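You operate a simulated robot arm through the tools that you are given. There is no shell and no other tool. Be economical: measure what you need, move in short steps, check, and stop when the job is done.

Carry out the task below with a simulated robot arm. There is one attempt and no reset: what you move stays moved.

JOB
Slide the lime pad along the top of the side bench until it stands next to the blue block.
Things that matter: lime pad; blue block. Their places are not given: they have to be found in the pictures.

It is judged by the outcome, as a careful person would: the job done as asked, and still so three seconds after it is handed in. It fails if anything else is knocked over, pushed out of place, dropped, spilled or broken.

ROBOT AND FRAMES
A 7-joint arm with a two-finger parallel gripper, fixed in place. Base frame: the origin is at the foot of the arm, x ahead of it, y to its left, z up; the work surface is at about z = 0.8. Units: m, degrees, N and s.
With the tool pointing down near the work surface it reaches from about 0.3 to 0.7 m from the base axis. Its first joint turns from -66.0 to 66.0 degrees. Payload 1.57 kg.
The TCP is the grasp point between the finger pads, 0.03 m short of the fingertips. In the tool frame z runs along the fingers and y along their closing line. The gripper opens to 0.11 m. The fingers are 0.024 m wide and 0.012 m thick; the gripper's body (0.048 by 0.112 m) begins 0.078 m behind the TCP.
Orientation is told as [roll, pitch, yaw] about the base's x, y, z axes, in that order, counted from this pose: with the fingers straight down and closing along the base's y, the tool's x points along the base's -x, its y along +y and its z along -z.

CONTROLS
- The arm moves only by the tool send_rows. Its argument "rows" is a list of rows, each a list of 7 numbers: the shift along the tool's x, y, z in cm, then the turn, a rotation vector about the tool's x, y, z in rad, then the gripper command, from -1 (fully open) to 1 (shut), values between in proportion. In form: [[tx, ty, tz, wx, wy, wz, grip], ...]. A call has 1 to 10 rows; each row shifts and turns the commanded pose from where the row before left it, along the tool's axes as they then stand. A row lasts 0.2 s, in which the tool goes at most 0.05 m and 8.6 degrees; a call with a longer step from one row to the next is refused whole, and so is a gripper value outside its range. Where a pose cannot be reached the arm comes as near as it can. A force on the tool above 40 N (or 10 N above the force at the start of the call, whichever is more), or a blocked arm, ends the call early, and 0.2 s more pass. The fingers move at their own pace (about 0.108 m/s each) and stop on an object; they squeeze with about 35 N. The grip force told is the motor's: it shows also when the fingers shut on nothing. Time passes only in rows, and 0.2 s behind the last, so rows that do not move let the fingers close. It gives the time, the measured TCP pose, the force on the tool (base axes), the opening and the grip force at its end, in the units of the frame above (readings bear some noise), and new pictures: "show" is both (left out), scene, wrist or none.
- Cameras (640 x 400 px; columns grow to the right, rows downward): "scene" is fixed at [0.1688, -0.3945, 1.3992]; the picture's right is [0.74, -0.67, 0.00], its down [-0.42, -0.46, -0.78] and it looks along [0.52, 0.57, -0.63] (base axes); focal length 332 px, centre (320, 200). "wrist" rides on the gripper at [-0.036, 0, -0.08] in the tool frame; the picture's right is [0.00, -1.00, 0.00], its down [0.97, 0.00, -0.24] and it looks along [0.24, 0.00, 0.97] (tool axes); focal length 218 px, centre (320, 200).
- point_at(camera, pixels): for up to 12 pixels [column, row] of the newest picture of that camera ("zoom" is the newest enlarged one), the place [x, y, z] in the base frame of the surface seen there, good to about 0.002 m. No time passes.
- inspect(camera, box): a new picture of the part [left, top, right, bottom] of that camera's present view, enlarged. No time passes.
- hand_in(): hands the job in; it is judged then, once.

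Keep the steps short. Do not move on a guess: measure, check each grasp and each placing, and mend mistakes. In all there are 60 turns and 120 pictures (those below and enlarged ones count). Leave the gripper open and the arm clear of the work at the hand-in unless told otherwise, and finish with a single line.

The tools are called after "Call:" as a command line: name --pt "numbers of a row" for each row, then --argument value for the rest, lists and objects as JSON in quotes. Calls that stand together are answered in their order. send_rows: Moves the arm, as the interface text tells. Its arguments: {"type":"object","properties":{"rows":{"type":"array"},"show":{"type":"string","enum":["both","scene","wrist","none"]}},"required":["rows"]} The other tools are called the same way: point_at (camera, pixels) gives the place of the surface under pixels of a picture; inspect (camera, box) takes an enlarged picture of a part of a camera's view; hand_in () hands the job in.

At the start:

```text
t: 0.0
ee_pos: [0.4258, -0.0219, 1.0164]
tool_rot: [0.0, 0.0, 0.0]
wrist_force: [0.0, 0.1, -0.9]
gripper_width: 0.11
grip_force: 0.0
```

scene: 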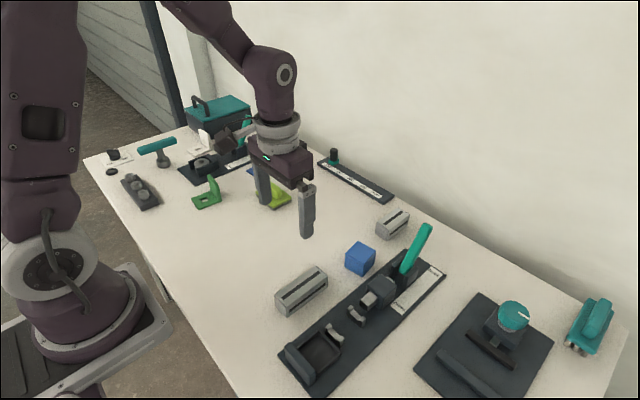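
wrist: 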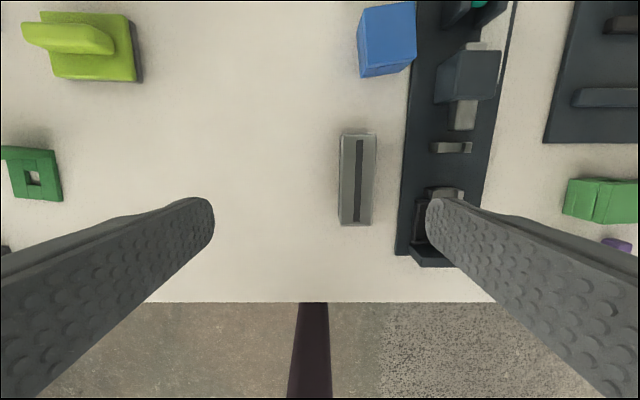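

I see a lime item at wrist (90,45) and a blue block at wrist (388,38). I'll enlarge both views and measure them.

Call:
inspect --camera "wrist" --box '[0, 0, 200, 125]'

Call:
inspect --camera "scene" --box '[180, 140, 420, 290]'

Call:
point_at --camera "wrist" --pixels '[[45, 15], [128, 15], [132, 78], [55, 75], [70, 40], [30, 35], [105, 45], [362, 12], [412, 5], [365, 74], [412, 60], [90, 65]]'

Call:
point_at --camera "scene" --pixels '[[282, 190], [290, 205], [262, 207], [272, 200], [347, 252], [360, 243], [375, 250], [362, 273], [347, 266], [250, 172], [230, 250], [392, 222]]'

```text
3.20 times, centred on (100, 62) of wrist
```

zoom: 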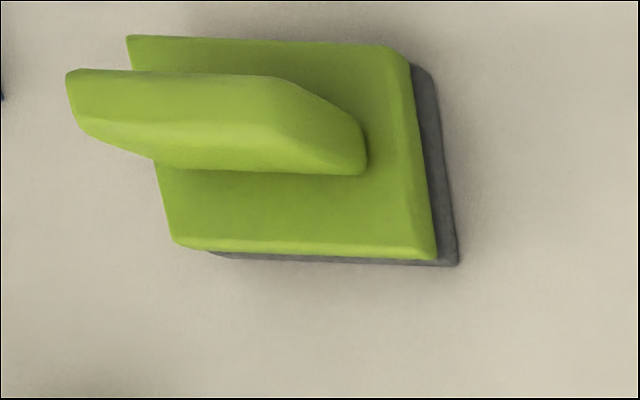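

```text
2.67 times, centred on (300, 215) of scene
```

zoom: 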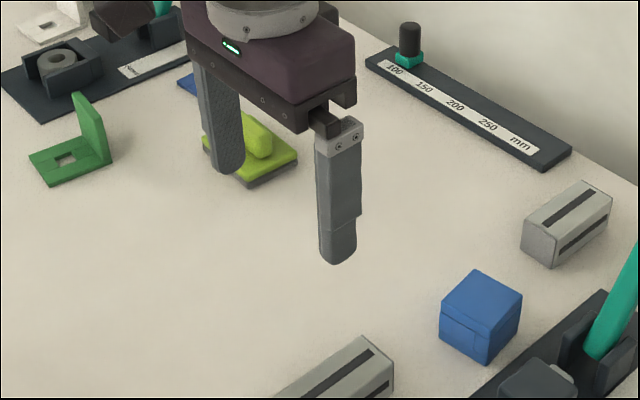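

```text
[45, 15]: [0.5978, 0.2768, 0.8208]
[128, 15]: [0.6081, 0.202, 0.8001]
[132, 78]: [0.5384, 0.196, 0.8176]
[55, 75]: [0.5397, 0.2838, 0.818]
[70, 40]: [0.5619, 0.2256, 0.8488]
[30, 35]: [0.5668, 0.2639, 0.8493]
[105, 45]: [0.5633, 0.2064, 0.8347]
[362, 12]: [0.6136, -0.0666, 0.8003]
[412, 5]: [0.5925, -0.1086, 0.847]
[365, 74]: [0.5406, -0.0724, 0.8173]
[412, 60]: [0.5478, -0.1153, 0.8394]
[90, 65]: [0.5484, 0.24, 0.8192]
```

```text
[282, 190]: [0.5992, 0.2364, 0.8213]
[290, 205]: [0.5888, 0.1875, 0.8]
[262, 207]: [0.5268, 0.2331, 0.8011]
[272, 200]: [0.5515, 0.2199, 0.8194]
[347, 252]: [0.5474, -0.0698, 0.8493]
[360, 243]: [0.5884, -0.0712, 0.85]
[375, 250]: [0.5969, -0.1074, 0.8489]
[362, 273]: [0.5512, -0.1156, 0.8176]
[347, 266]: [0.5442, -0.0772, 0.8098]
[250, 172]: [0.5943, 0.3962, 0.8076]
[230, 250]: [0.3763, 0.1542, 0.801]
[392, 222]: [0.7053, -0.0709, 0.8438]
```

The lime pad is a plate spanning about x 0.535–0.602, y 0.197–0.285. A ridge handle runs along y at x≈0.563, with its top at 0.849. The blue block spans about x 0.545–0.595, y −0.115 to −0.068. The way between them is clear along −y. I'll turn the tool to yaw −90 so the fingers can close across the handle.

Call:
send_rows --pt "0 0 0 0 0 0.1428 -1" --pt "0 0 0 0 0 0.1428 -1" --pt "0 0 0 0 0 0.1428 -1" --pt "0 0 0 0 0 0.1428 -1" --pt "0 0 0 0 0 0.1428 -1" --pt "0 0 0 0 0 0.1428 -1" --pt "0 0 0 0 0 0.1428 -1" --pt "0 0 0 0 0 0.1428 -1" --pt "0 0 0 0 0 0.1428 -1" --pt "0 0 0 0 0 0.1428 -1" --show "none"

Call:
send_rows --pt "0 0 0 0 0 0.1428 -1" --pt "4 2 0 0 0 0 -1" --pt "4 2 0 0 0 0 -1" --pt "4 2 0 0 0 0 -1" --pt "4 2 0 0 0 0 -1" --pt "4 2 0 0 0 0 -1" --pt "4 2 0 0 0 0 -1" --pt "1.5 1.7 2 0 0 0 -1" --pt "0 0 2 0 0 0 -1" --pt "0 0 0 0 0 0 -1"

```text
t: 2.2
ee_pos: [0.4262, -0.0192, 1.0159]
tool_rot: [0.0, 0.0, -82.1]
wrist_force: [-0.4, -0.6, 0.3]
gripper_width: 0.1101
grip_force: 0.0
```

```text
t: 4.4
ee_pos: [0.5632, 0.2336, 0.9752]
tool_rot: [-0.1, 0.0, -90.0]
wrist_force: [0.3, 0.3, -0.3]
gripper_width: 0.1101
grip_force: 0.1
```

scene: 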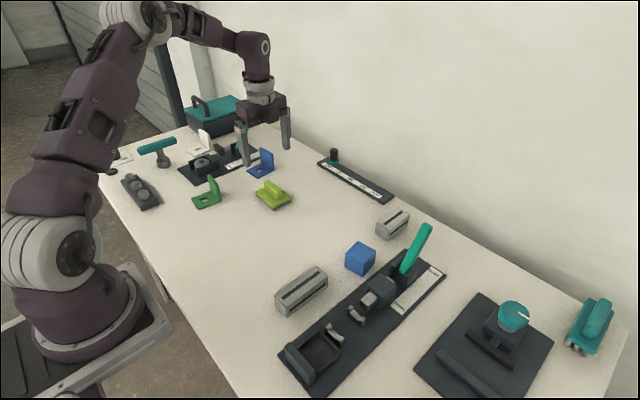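
wrist: 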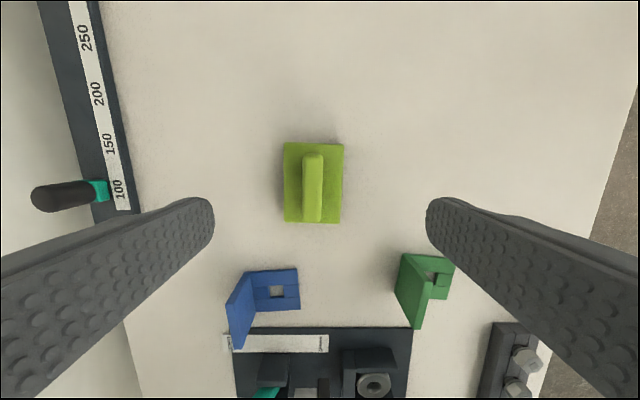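

The pad is directly below, with its handle at wrist (312,188). I'll measure the handle and the plate edges.

Call:
inspect --camera "wrist" --box '[240, 130, 400, 230]'

Call:
point_at --camera "wrist" --pixels '[[312, 160], [312, 180], [312, 200], [312, 218], [305, 190], [321, 190], [286, 146], [341, 148], [286, 218], [339, 218], [297, 182], [331, 182]]'

Call:
point_at --camera "scene" --pixels '[[272, 188], [280, 192], [258, 196], [276, 206], [289, 199], [275, 209], [264, 186], [240, 167], [285, 150], [269, 152], [260, 162], [245, 178]]'

```text
4.00 times, centred on (320, 180) of wrist
```

zoom: 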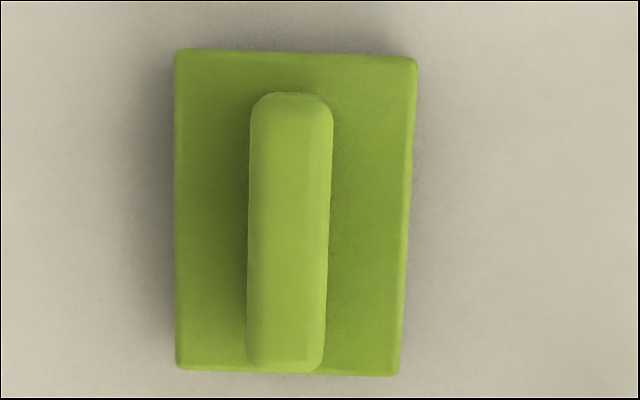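

```text
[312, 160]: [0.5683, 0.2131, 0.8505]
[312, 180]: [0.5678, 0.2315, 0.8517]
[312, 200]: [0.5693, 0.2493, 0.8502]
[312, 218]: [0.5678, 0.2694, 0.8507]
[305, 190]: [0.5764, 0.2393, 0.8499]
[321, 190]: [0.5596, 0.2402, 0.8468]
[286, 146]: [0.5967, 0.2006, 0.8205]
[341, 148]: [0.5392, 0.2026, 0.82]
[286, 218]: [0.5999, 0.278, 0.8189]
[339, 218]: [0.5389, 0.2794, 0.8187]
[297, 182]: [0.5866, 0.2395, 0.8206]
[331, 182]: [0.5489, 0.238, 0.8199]
```

```text
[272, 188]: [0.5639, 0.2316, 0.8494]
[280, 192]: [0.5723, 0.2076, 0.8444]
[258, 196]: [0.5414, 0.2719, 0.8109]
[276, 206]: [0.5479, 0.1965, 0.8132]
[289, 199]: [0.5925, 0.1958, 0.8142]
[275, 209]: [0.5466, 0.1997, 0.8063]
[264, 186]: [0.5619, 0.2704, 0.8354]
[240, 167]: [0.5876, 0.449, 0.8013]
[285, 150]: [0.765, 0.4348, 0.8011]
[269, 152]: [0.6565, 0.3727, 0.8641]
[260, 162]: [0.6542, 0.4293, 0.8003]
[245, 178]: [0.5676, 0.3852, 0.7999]
```

The handle is centred at about (0.568, 0.238), is about 2 cm wide, and its top is at 0.850. The plate top is at 0.820. I'll go down with the fingers open to TCP z≈0.856, so the tips sit just above the plate. I'll also measure the teal lever near the end of the path.

Call:
point_at --camera "scene" --pixels '[[426, 227], [415, 247], [405, 268], [360, 245], [349, 253], [373, 258], [346, 266]]'

Call:
send_rows --pt "0.45 0.5 2 0 0 0 -1" --pt "0 0 2.5 0 0 0 -1" --pt "0 0 2.5 0 0 0 -1" --pt "0 0 2 0 0 0 -1" --pt "0 0 1.5 0 0 0 -1" --pt "0 0 1.0 0 0 0 -1" --pt "0 0 0.4 0 0 0 -1" --pt "0 0 0 0 0 0 -1"

```text
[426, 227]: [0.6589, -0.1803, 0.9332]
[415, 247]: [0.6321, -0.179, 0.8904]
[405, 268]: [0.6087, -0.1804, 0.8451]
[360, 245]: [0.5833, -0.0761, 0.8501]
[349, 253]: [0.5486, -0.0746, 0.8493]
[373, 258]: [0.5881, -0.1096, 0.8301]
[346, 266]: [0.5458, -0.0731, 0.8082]
```

```text
t: 6.2
ee_pos: [0.5681, 0.2401, 0.8568]
tool_rot: [0.0, 0.0, -90.0]
wrist_force: [0.1, 0.4, 0.5]
gripper_width: 0.1099
grip_force: 0.0
```

scene: 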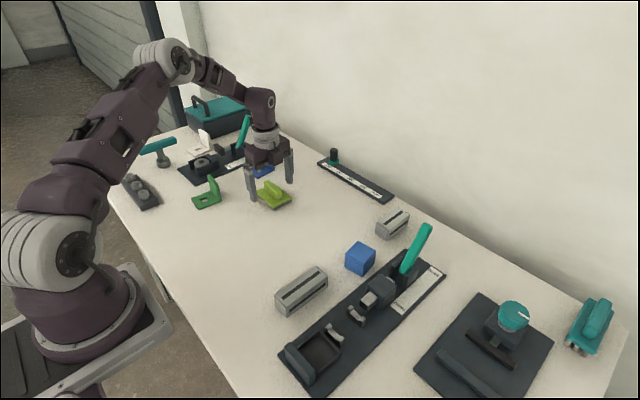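
wrist: 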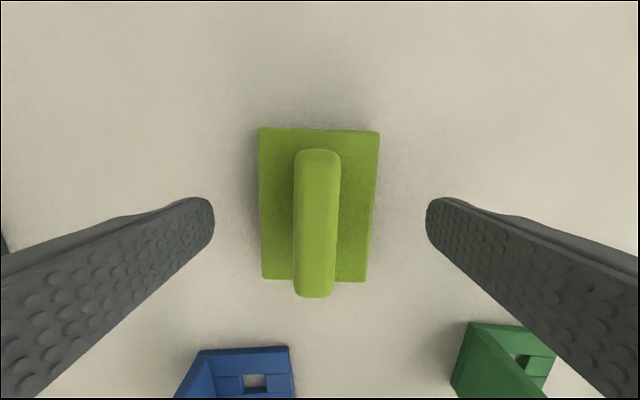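

The fingers straddle the handle, centred on it. The lever is well clear, at y −0.18. Next I'll close on the handle.

Call:
send_rows --pt "0 0 0 0 0 0 1" --pt "0 0 0 0 0 0 1" --pt "0 0 0 0 0 0 1" --pt "0 0 0 0 0 0 1" --show "wrist"

```text
t: 7.2
ee_pos: [0.568, 0.2395, 0.8575]
tool_rot: [0.0, 0.0, -90.0]
wrist_force: [0.2, -0.3, 2.1]
gripper_width: 0.0188
grip_force: 33.2
```

wrist: 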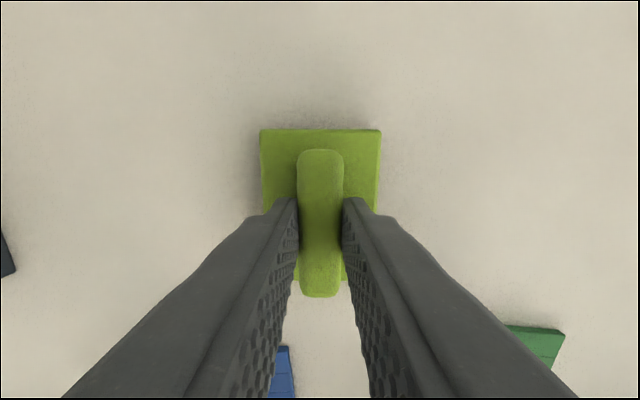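

The handle is held at 1.9 cm with 33 N. I'll press down about 1 mm to keep the pad on the bench and slide a short way towards −y (tool −x).

Call:
send_rows --pt "0 0 0.1 0 0 0 1" --pt "-1 0 0 0 0 0 1" --pt "-1.5 0 0 0 0 0 1" --pt "-1.5 0 0 0 0 0 1" --show "scene"

```text
t: 8.2
ee_pos: [0.5668, 0.1999, 0.8574]
tool_rot: [0.0, -0.1, -89.9]
wrist_force: [0.2, 2.2, 6.0]
gripper_width: 0.019
grip_force: 33.3
```

scene: 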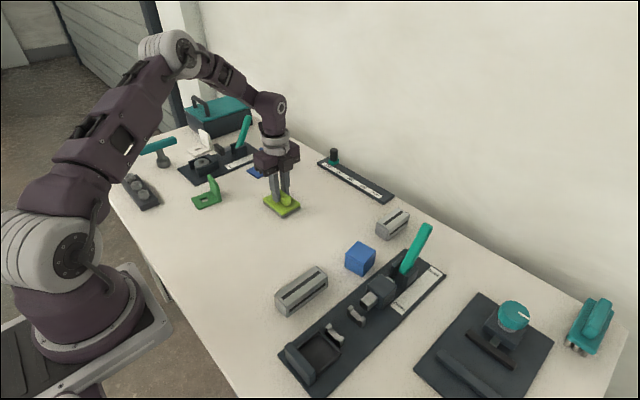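

It slides well, with 6 N of contact force holding it on the bench. I'll continue in 2 cm steps.

Call:
send_rows --pt "-2 0 0 0 0 0 1" --pt "-2 0 0 0 0 0 1" --pt "-2 0 0 0 0 0 1" --pt "-2 0 0 0 0 0 1" --pt "-2 0 0 0 0 0 1" --pt "-2 0 0 0 0 0 1" --pt "-2 0 0 0 0 0 1" --pt "-2 0 0 0 0 0 1"

```text
t: 10.0
ee_pos: [0.57, 0.0412, 0.855]
tool_rot: [0.2, 0.1, -89.9]
wrist_force: [1.1, 9.6, 27.6]
gripper_width: 0.0191
grip_force: 33.7
```

scene: 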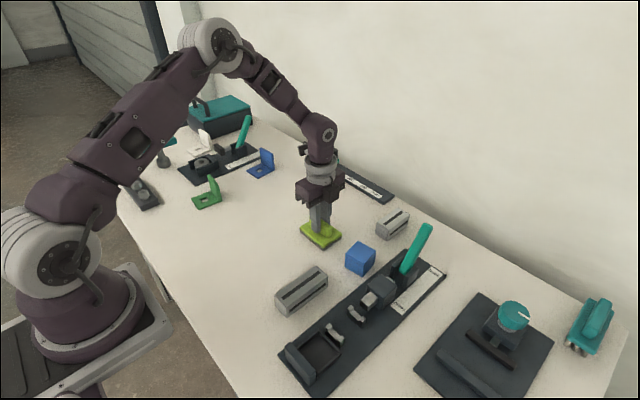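
wrist: 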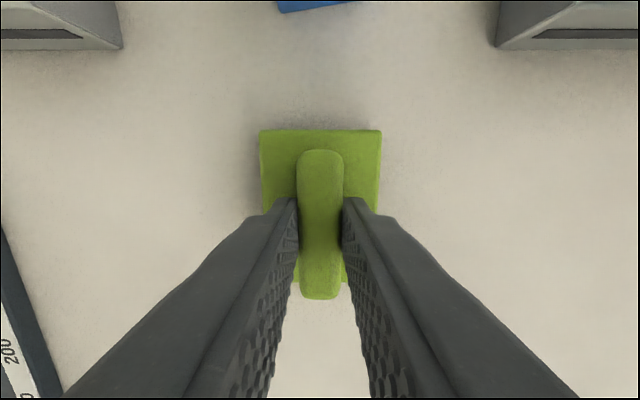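

The downward force has grown to 27.6 N, so I'll ease up about 1 mm over the next stretch. First I'll measure the remaining gap.

Call:
point_at --camera "wrist" --pixels '[[285, 132], [320, 132], [365, 132], [290, 6], [320, 3], [340, 2], [300, 10], [122, 44], [500, 42]]'

Call:
point_at --camera "scene" --pixels '[[347, 254], [362, 243], [346, 266], [340, 236], [324, 246], [354, 260]]'

```text
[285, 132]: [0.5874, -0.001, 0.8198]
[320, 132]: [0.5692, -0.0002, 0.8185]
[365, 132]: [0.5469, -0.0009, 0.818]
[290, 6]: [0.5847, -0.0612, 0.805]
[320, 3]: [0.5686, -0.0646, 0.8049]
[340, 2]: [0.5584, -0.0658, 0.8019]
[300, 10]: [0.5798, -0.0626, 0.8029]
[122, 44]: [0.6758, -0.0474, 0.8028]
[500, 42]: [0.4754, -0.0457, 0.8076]
```

```text
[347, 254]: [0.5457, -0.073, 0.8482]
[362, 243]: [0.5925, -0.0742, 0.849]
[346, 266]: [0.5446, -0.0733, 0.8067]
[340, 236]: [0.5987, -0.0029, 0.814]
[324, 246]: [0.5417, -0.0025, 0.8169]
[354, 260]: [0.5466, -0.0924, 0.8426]
```

The pad's leading edge is at y≈−0.003 and the block's nearest face is at y≈−0.061, leaving about 5.8 cm. I'll slide 4.4 cm with the pressure eased.

Call:
send_rows --pt "-1 0 -0.07 0 0 0 1" --pt "-1.2 0 -0.04 0 0 0 1" --pt "-1.2 0 0 0 0 0 1" --pt "-1.0 0 0 0 0 0 1" --pt "0 0 0 0 0 0 1"

```text
t: 11.2
ee_pos: [0.5689, -0.0056, 0.857]
tool_rot: [-0.1, 0.0, -90.0]
wrist_force: [0.2, -0.6, 0.9]
gripper_width: 0.0188
grip_force: 33.6
```

scene: 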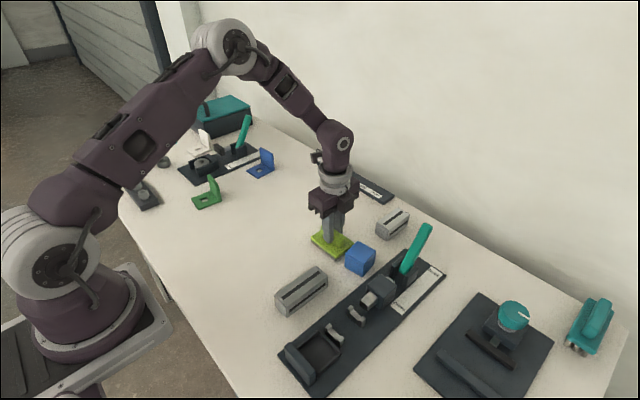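
wrist: 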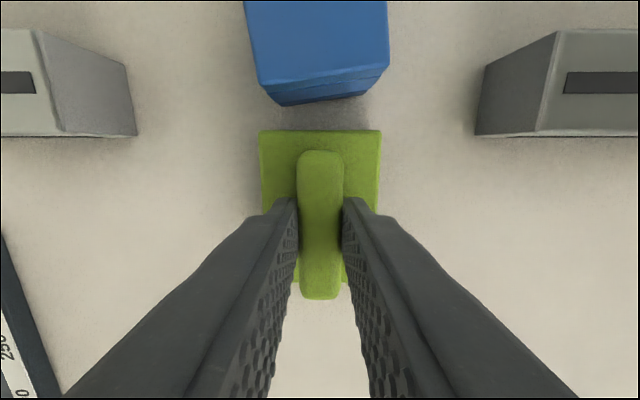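

The force is now near zero, so I'll press down slightly again. First I'll measure the gap.

Call:
point_at --camera "wrist" --pixels '[[285, 133], [320, 133], [365, 133], [282, 104], [320, 100], [363, 94], [265, 84], [386, 66]]'

Call:
inspect --camera "scene" --box '[290, 210, 402, 280]'

```text
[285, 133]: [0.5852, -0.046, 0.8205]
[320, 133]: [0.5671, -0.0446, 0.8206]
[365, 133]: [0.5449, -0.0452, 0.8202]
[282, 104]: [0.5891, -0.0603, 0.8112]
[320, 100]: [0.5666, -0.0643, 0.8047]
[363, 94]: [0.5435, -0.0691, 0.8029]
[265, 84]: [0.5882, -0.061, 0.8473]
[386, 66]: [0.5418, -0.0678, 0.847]
```

```text
5.71 times, centred on (346, 245) of scene
```

zoom: 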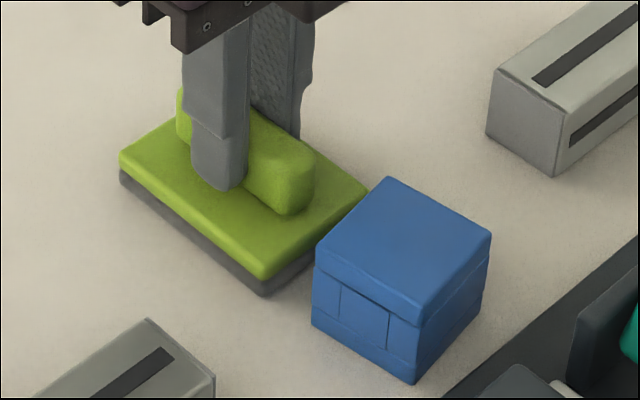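

The gap is about 12 mm at the block's nearest corner (y≈−0.060). I'll press lightly and slide the last 6 mm.

Call:
send_rows --pt "0 0 0.07 0 0 0 1" --pt "-0.3 0 0 0 0 0 1" --pt "-0.3 0 0 0 0 0 1" --pt "0 0 0 0 0 0 1" --show "wrist"

Call:
point_at --camera "wrist" --pixels '[[285, 133], [320, 133], [365, 133], [265, 84], [386, 66]]'

```text
t: 12.2
ee_pos: [0.5684, -0.0109, 0.857]
tool_rot: [0.0, 0.0, -89.9]
wrist_force: [-0.8, -0.2, -0.2]
gripper_width: 0.019
grip_force: 32.9
```

wrist: 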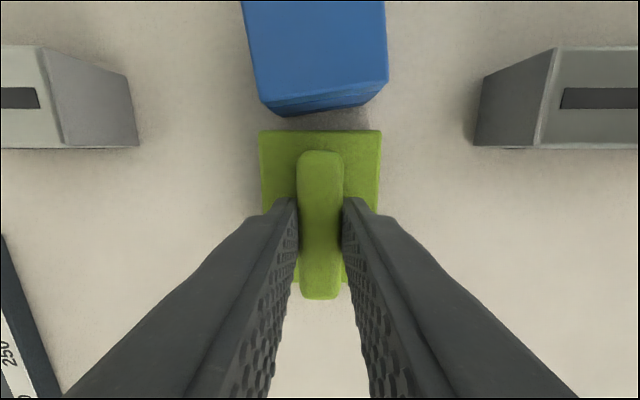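

```text
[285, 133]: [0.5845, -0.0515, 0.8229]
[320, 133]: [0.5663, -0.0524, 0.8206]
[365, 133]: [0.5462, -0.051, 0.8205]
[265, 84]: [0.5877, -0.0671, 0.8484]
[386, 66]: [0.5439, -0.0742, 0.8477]
```

The pad's edge is at y≈−0.053, close to the block. The force reads about zero, so I'll lower by 1 mm until contact shows before letting go, and measure the block again.

Call:
send_rows --pt "0 0 0.06 0 0 0 1" --pt "0 0 0.06 0 0 0 1" --pt "0 0 0 0 0 0 1" --show "wrist"

Call:
point_at --camera "wrist" --pixels '[[285, 133], [365, 133], [280, 114], [320, 110], [267, 99], [386, 80]]'

```text
t: 13.0
ee_pos: [0.5687, -0.0109, 0.8572]
tool_rot: [0.0, 0.0, -90.0]
wrist_force: [-0.4, 0.2, 0.2]
gripper_width: 0.0192
grip_force: 32.8
```

wrist: 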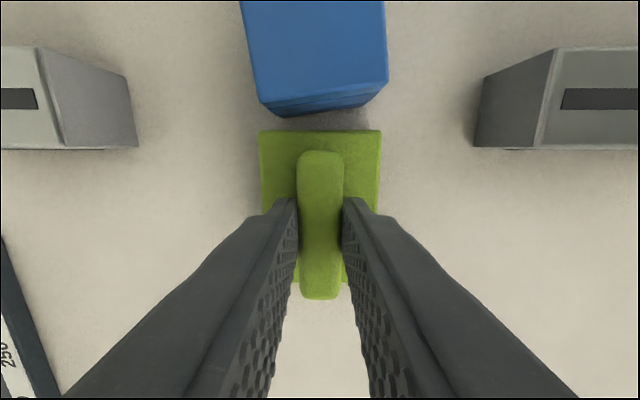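

```text
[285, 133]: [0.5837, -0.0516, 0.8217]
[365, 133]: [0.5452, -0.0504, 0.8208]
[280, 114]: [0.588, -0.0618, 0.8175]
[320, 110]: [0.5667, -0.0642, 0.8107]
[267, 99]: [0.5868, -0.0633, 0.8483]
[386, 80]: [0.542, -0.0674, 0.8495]
```

The block hasn't moved and the gap is about 8 mm. There is still no contact force, so I'll lower a little more.

Call:
send_rows --pt "0 0 0.06 0 0 0 1" --pt "0 0 0.06 0 0 0 1" --pt "0 0 0 0 0 0 1" --show "none"

Call:
inspect --camera "scene" --box '[300, 220, 380, 270]'

```text
t: 13.8
ee_pos: [0.568, -0.0098, 0.8557]
tool_rot: [0.1, 0.0, -89.9]
wrist_force: [-5.3, 1.0, 29.4]
gripper_width: 0.0193
grip_force: 33.0
```

```text
8.00 times, centred on (340, 245) of scene
```

zoom: 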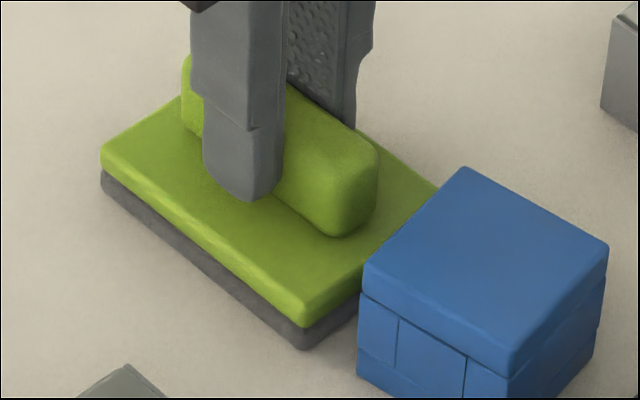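

The pad is firmly on the bench, with 29 N of contact. I'll ease up half a millimetre, open the fingers, and rise straight up.

Call:
send_rows --pt "0 0 -0.07 0 0 0 1" --pt "0 0 0 0 0 0 -1" --pt "0 0 0 0 0 0 -1" --pt "0 0 0 0 0 0 -1" --pt "0 0 0 0 0 0 -1" --show "wrist"

```text
t: 15.0
ee_pos: [0.5686, -0.0104, 0.8544]
tool_rot: [0.0, 0.0, -90.0]
wrist_force: [-1.2, 0.1, 0.1]
gripper_width: 0.1098
grip_force: 0.1
```

wrist: 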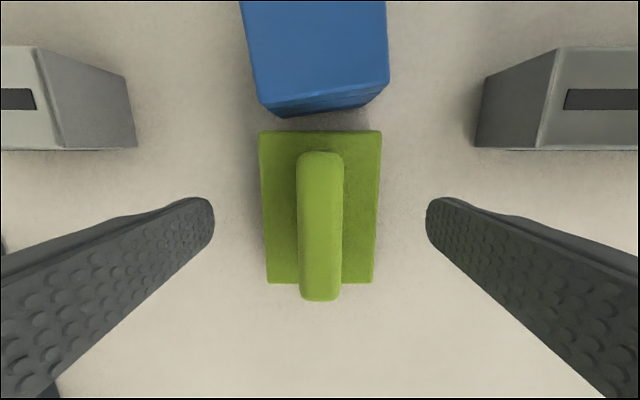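

The fingers are open and the pad stayed still. I'll rise and check the result.

Call:
send_rows --pt "0 0 -2 0 0 0 -1" --pt "0 0 -3 0 0 0 -1" --pt "0 0 -3 0 0 0 -1" --pt "0 0 -3 0 0 0 -1" --pt "2 0 -3 0 0 0 -1" --pt "3 0 -1 0 0 0 -1" --pt "0 0 0 0 0 0 -1"

Call:
inspect --camera "scene" --box '[290, 210, 402, 280]'

Call:
inspect --camera "wrist" --box '[240, 50, 400, 150]'

```text
t: 16.6
ee_pos: [0.5682, 0.041, 1.0032]
tool_rot: [0.0, 0.0, -90.0]
wrist_force: [-0.2, -0.4, -0.3]
gripper_width: 0.11
grip_force: 0.0
```

scene: 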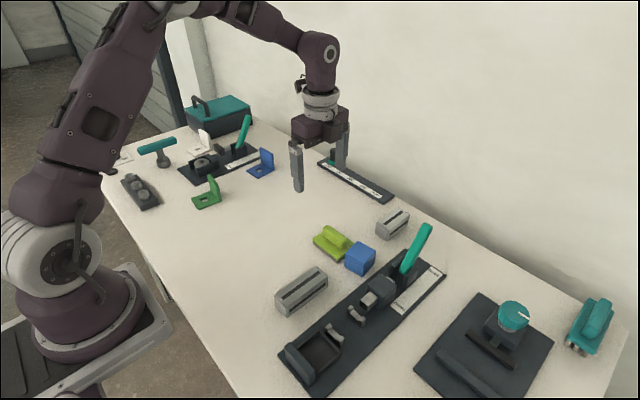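
wrist: 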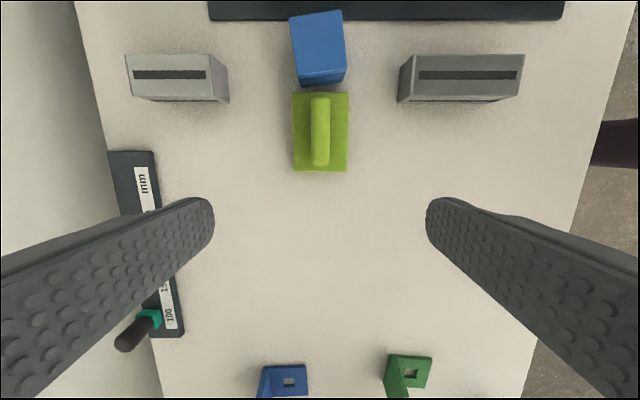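

```text
5.71 times, centred on (346, 245) of scene
```

zoom: 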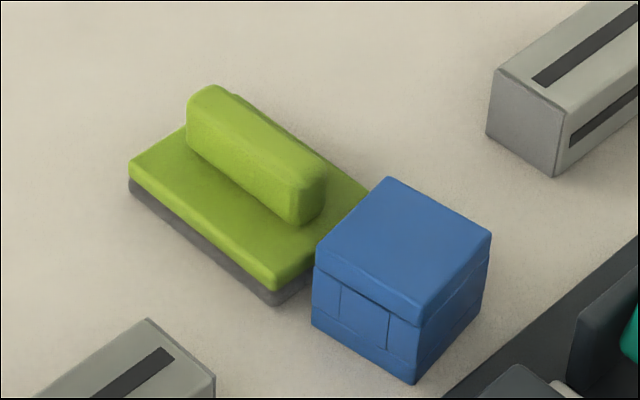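

```text
4.00 times, centred on (320, 100) of wrist
```

zoom: 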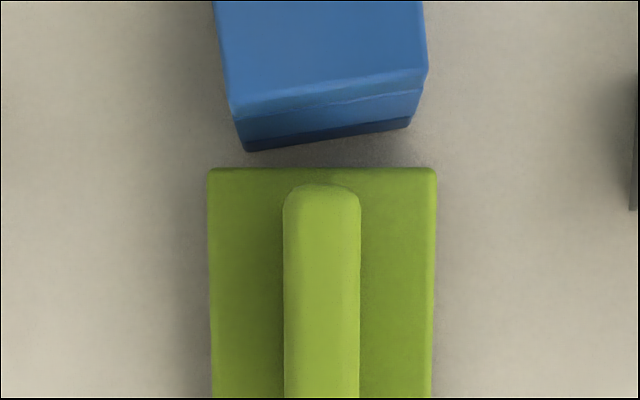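

The pad rests flat beside the blue block with a gap of about 8 mm. Nothing else has moved, the gripper is open and the arm is clear, so I'm handing in.

Call:
hand_in

```text
The job is handed in.
```

The lime pad was slid along the bench and now stands flat next to the blue block, about 8 mm away; nothing else moved, and I handed in with the gripper open and the arm clear.
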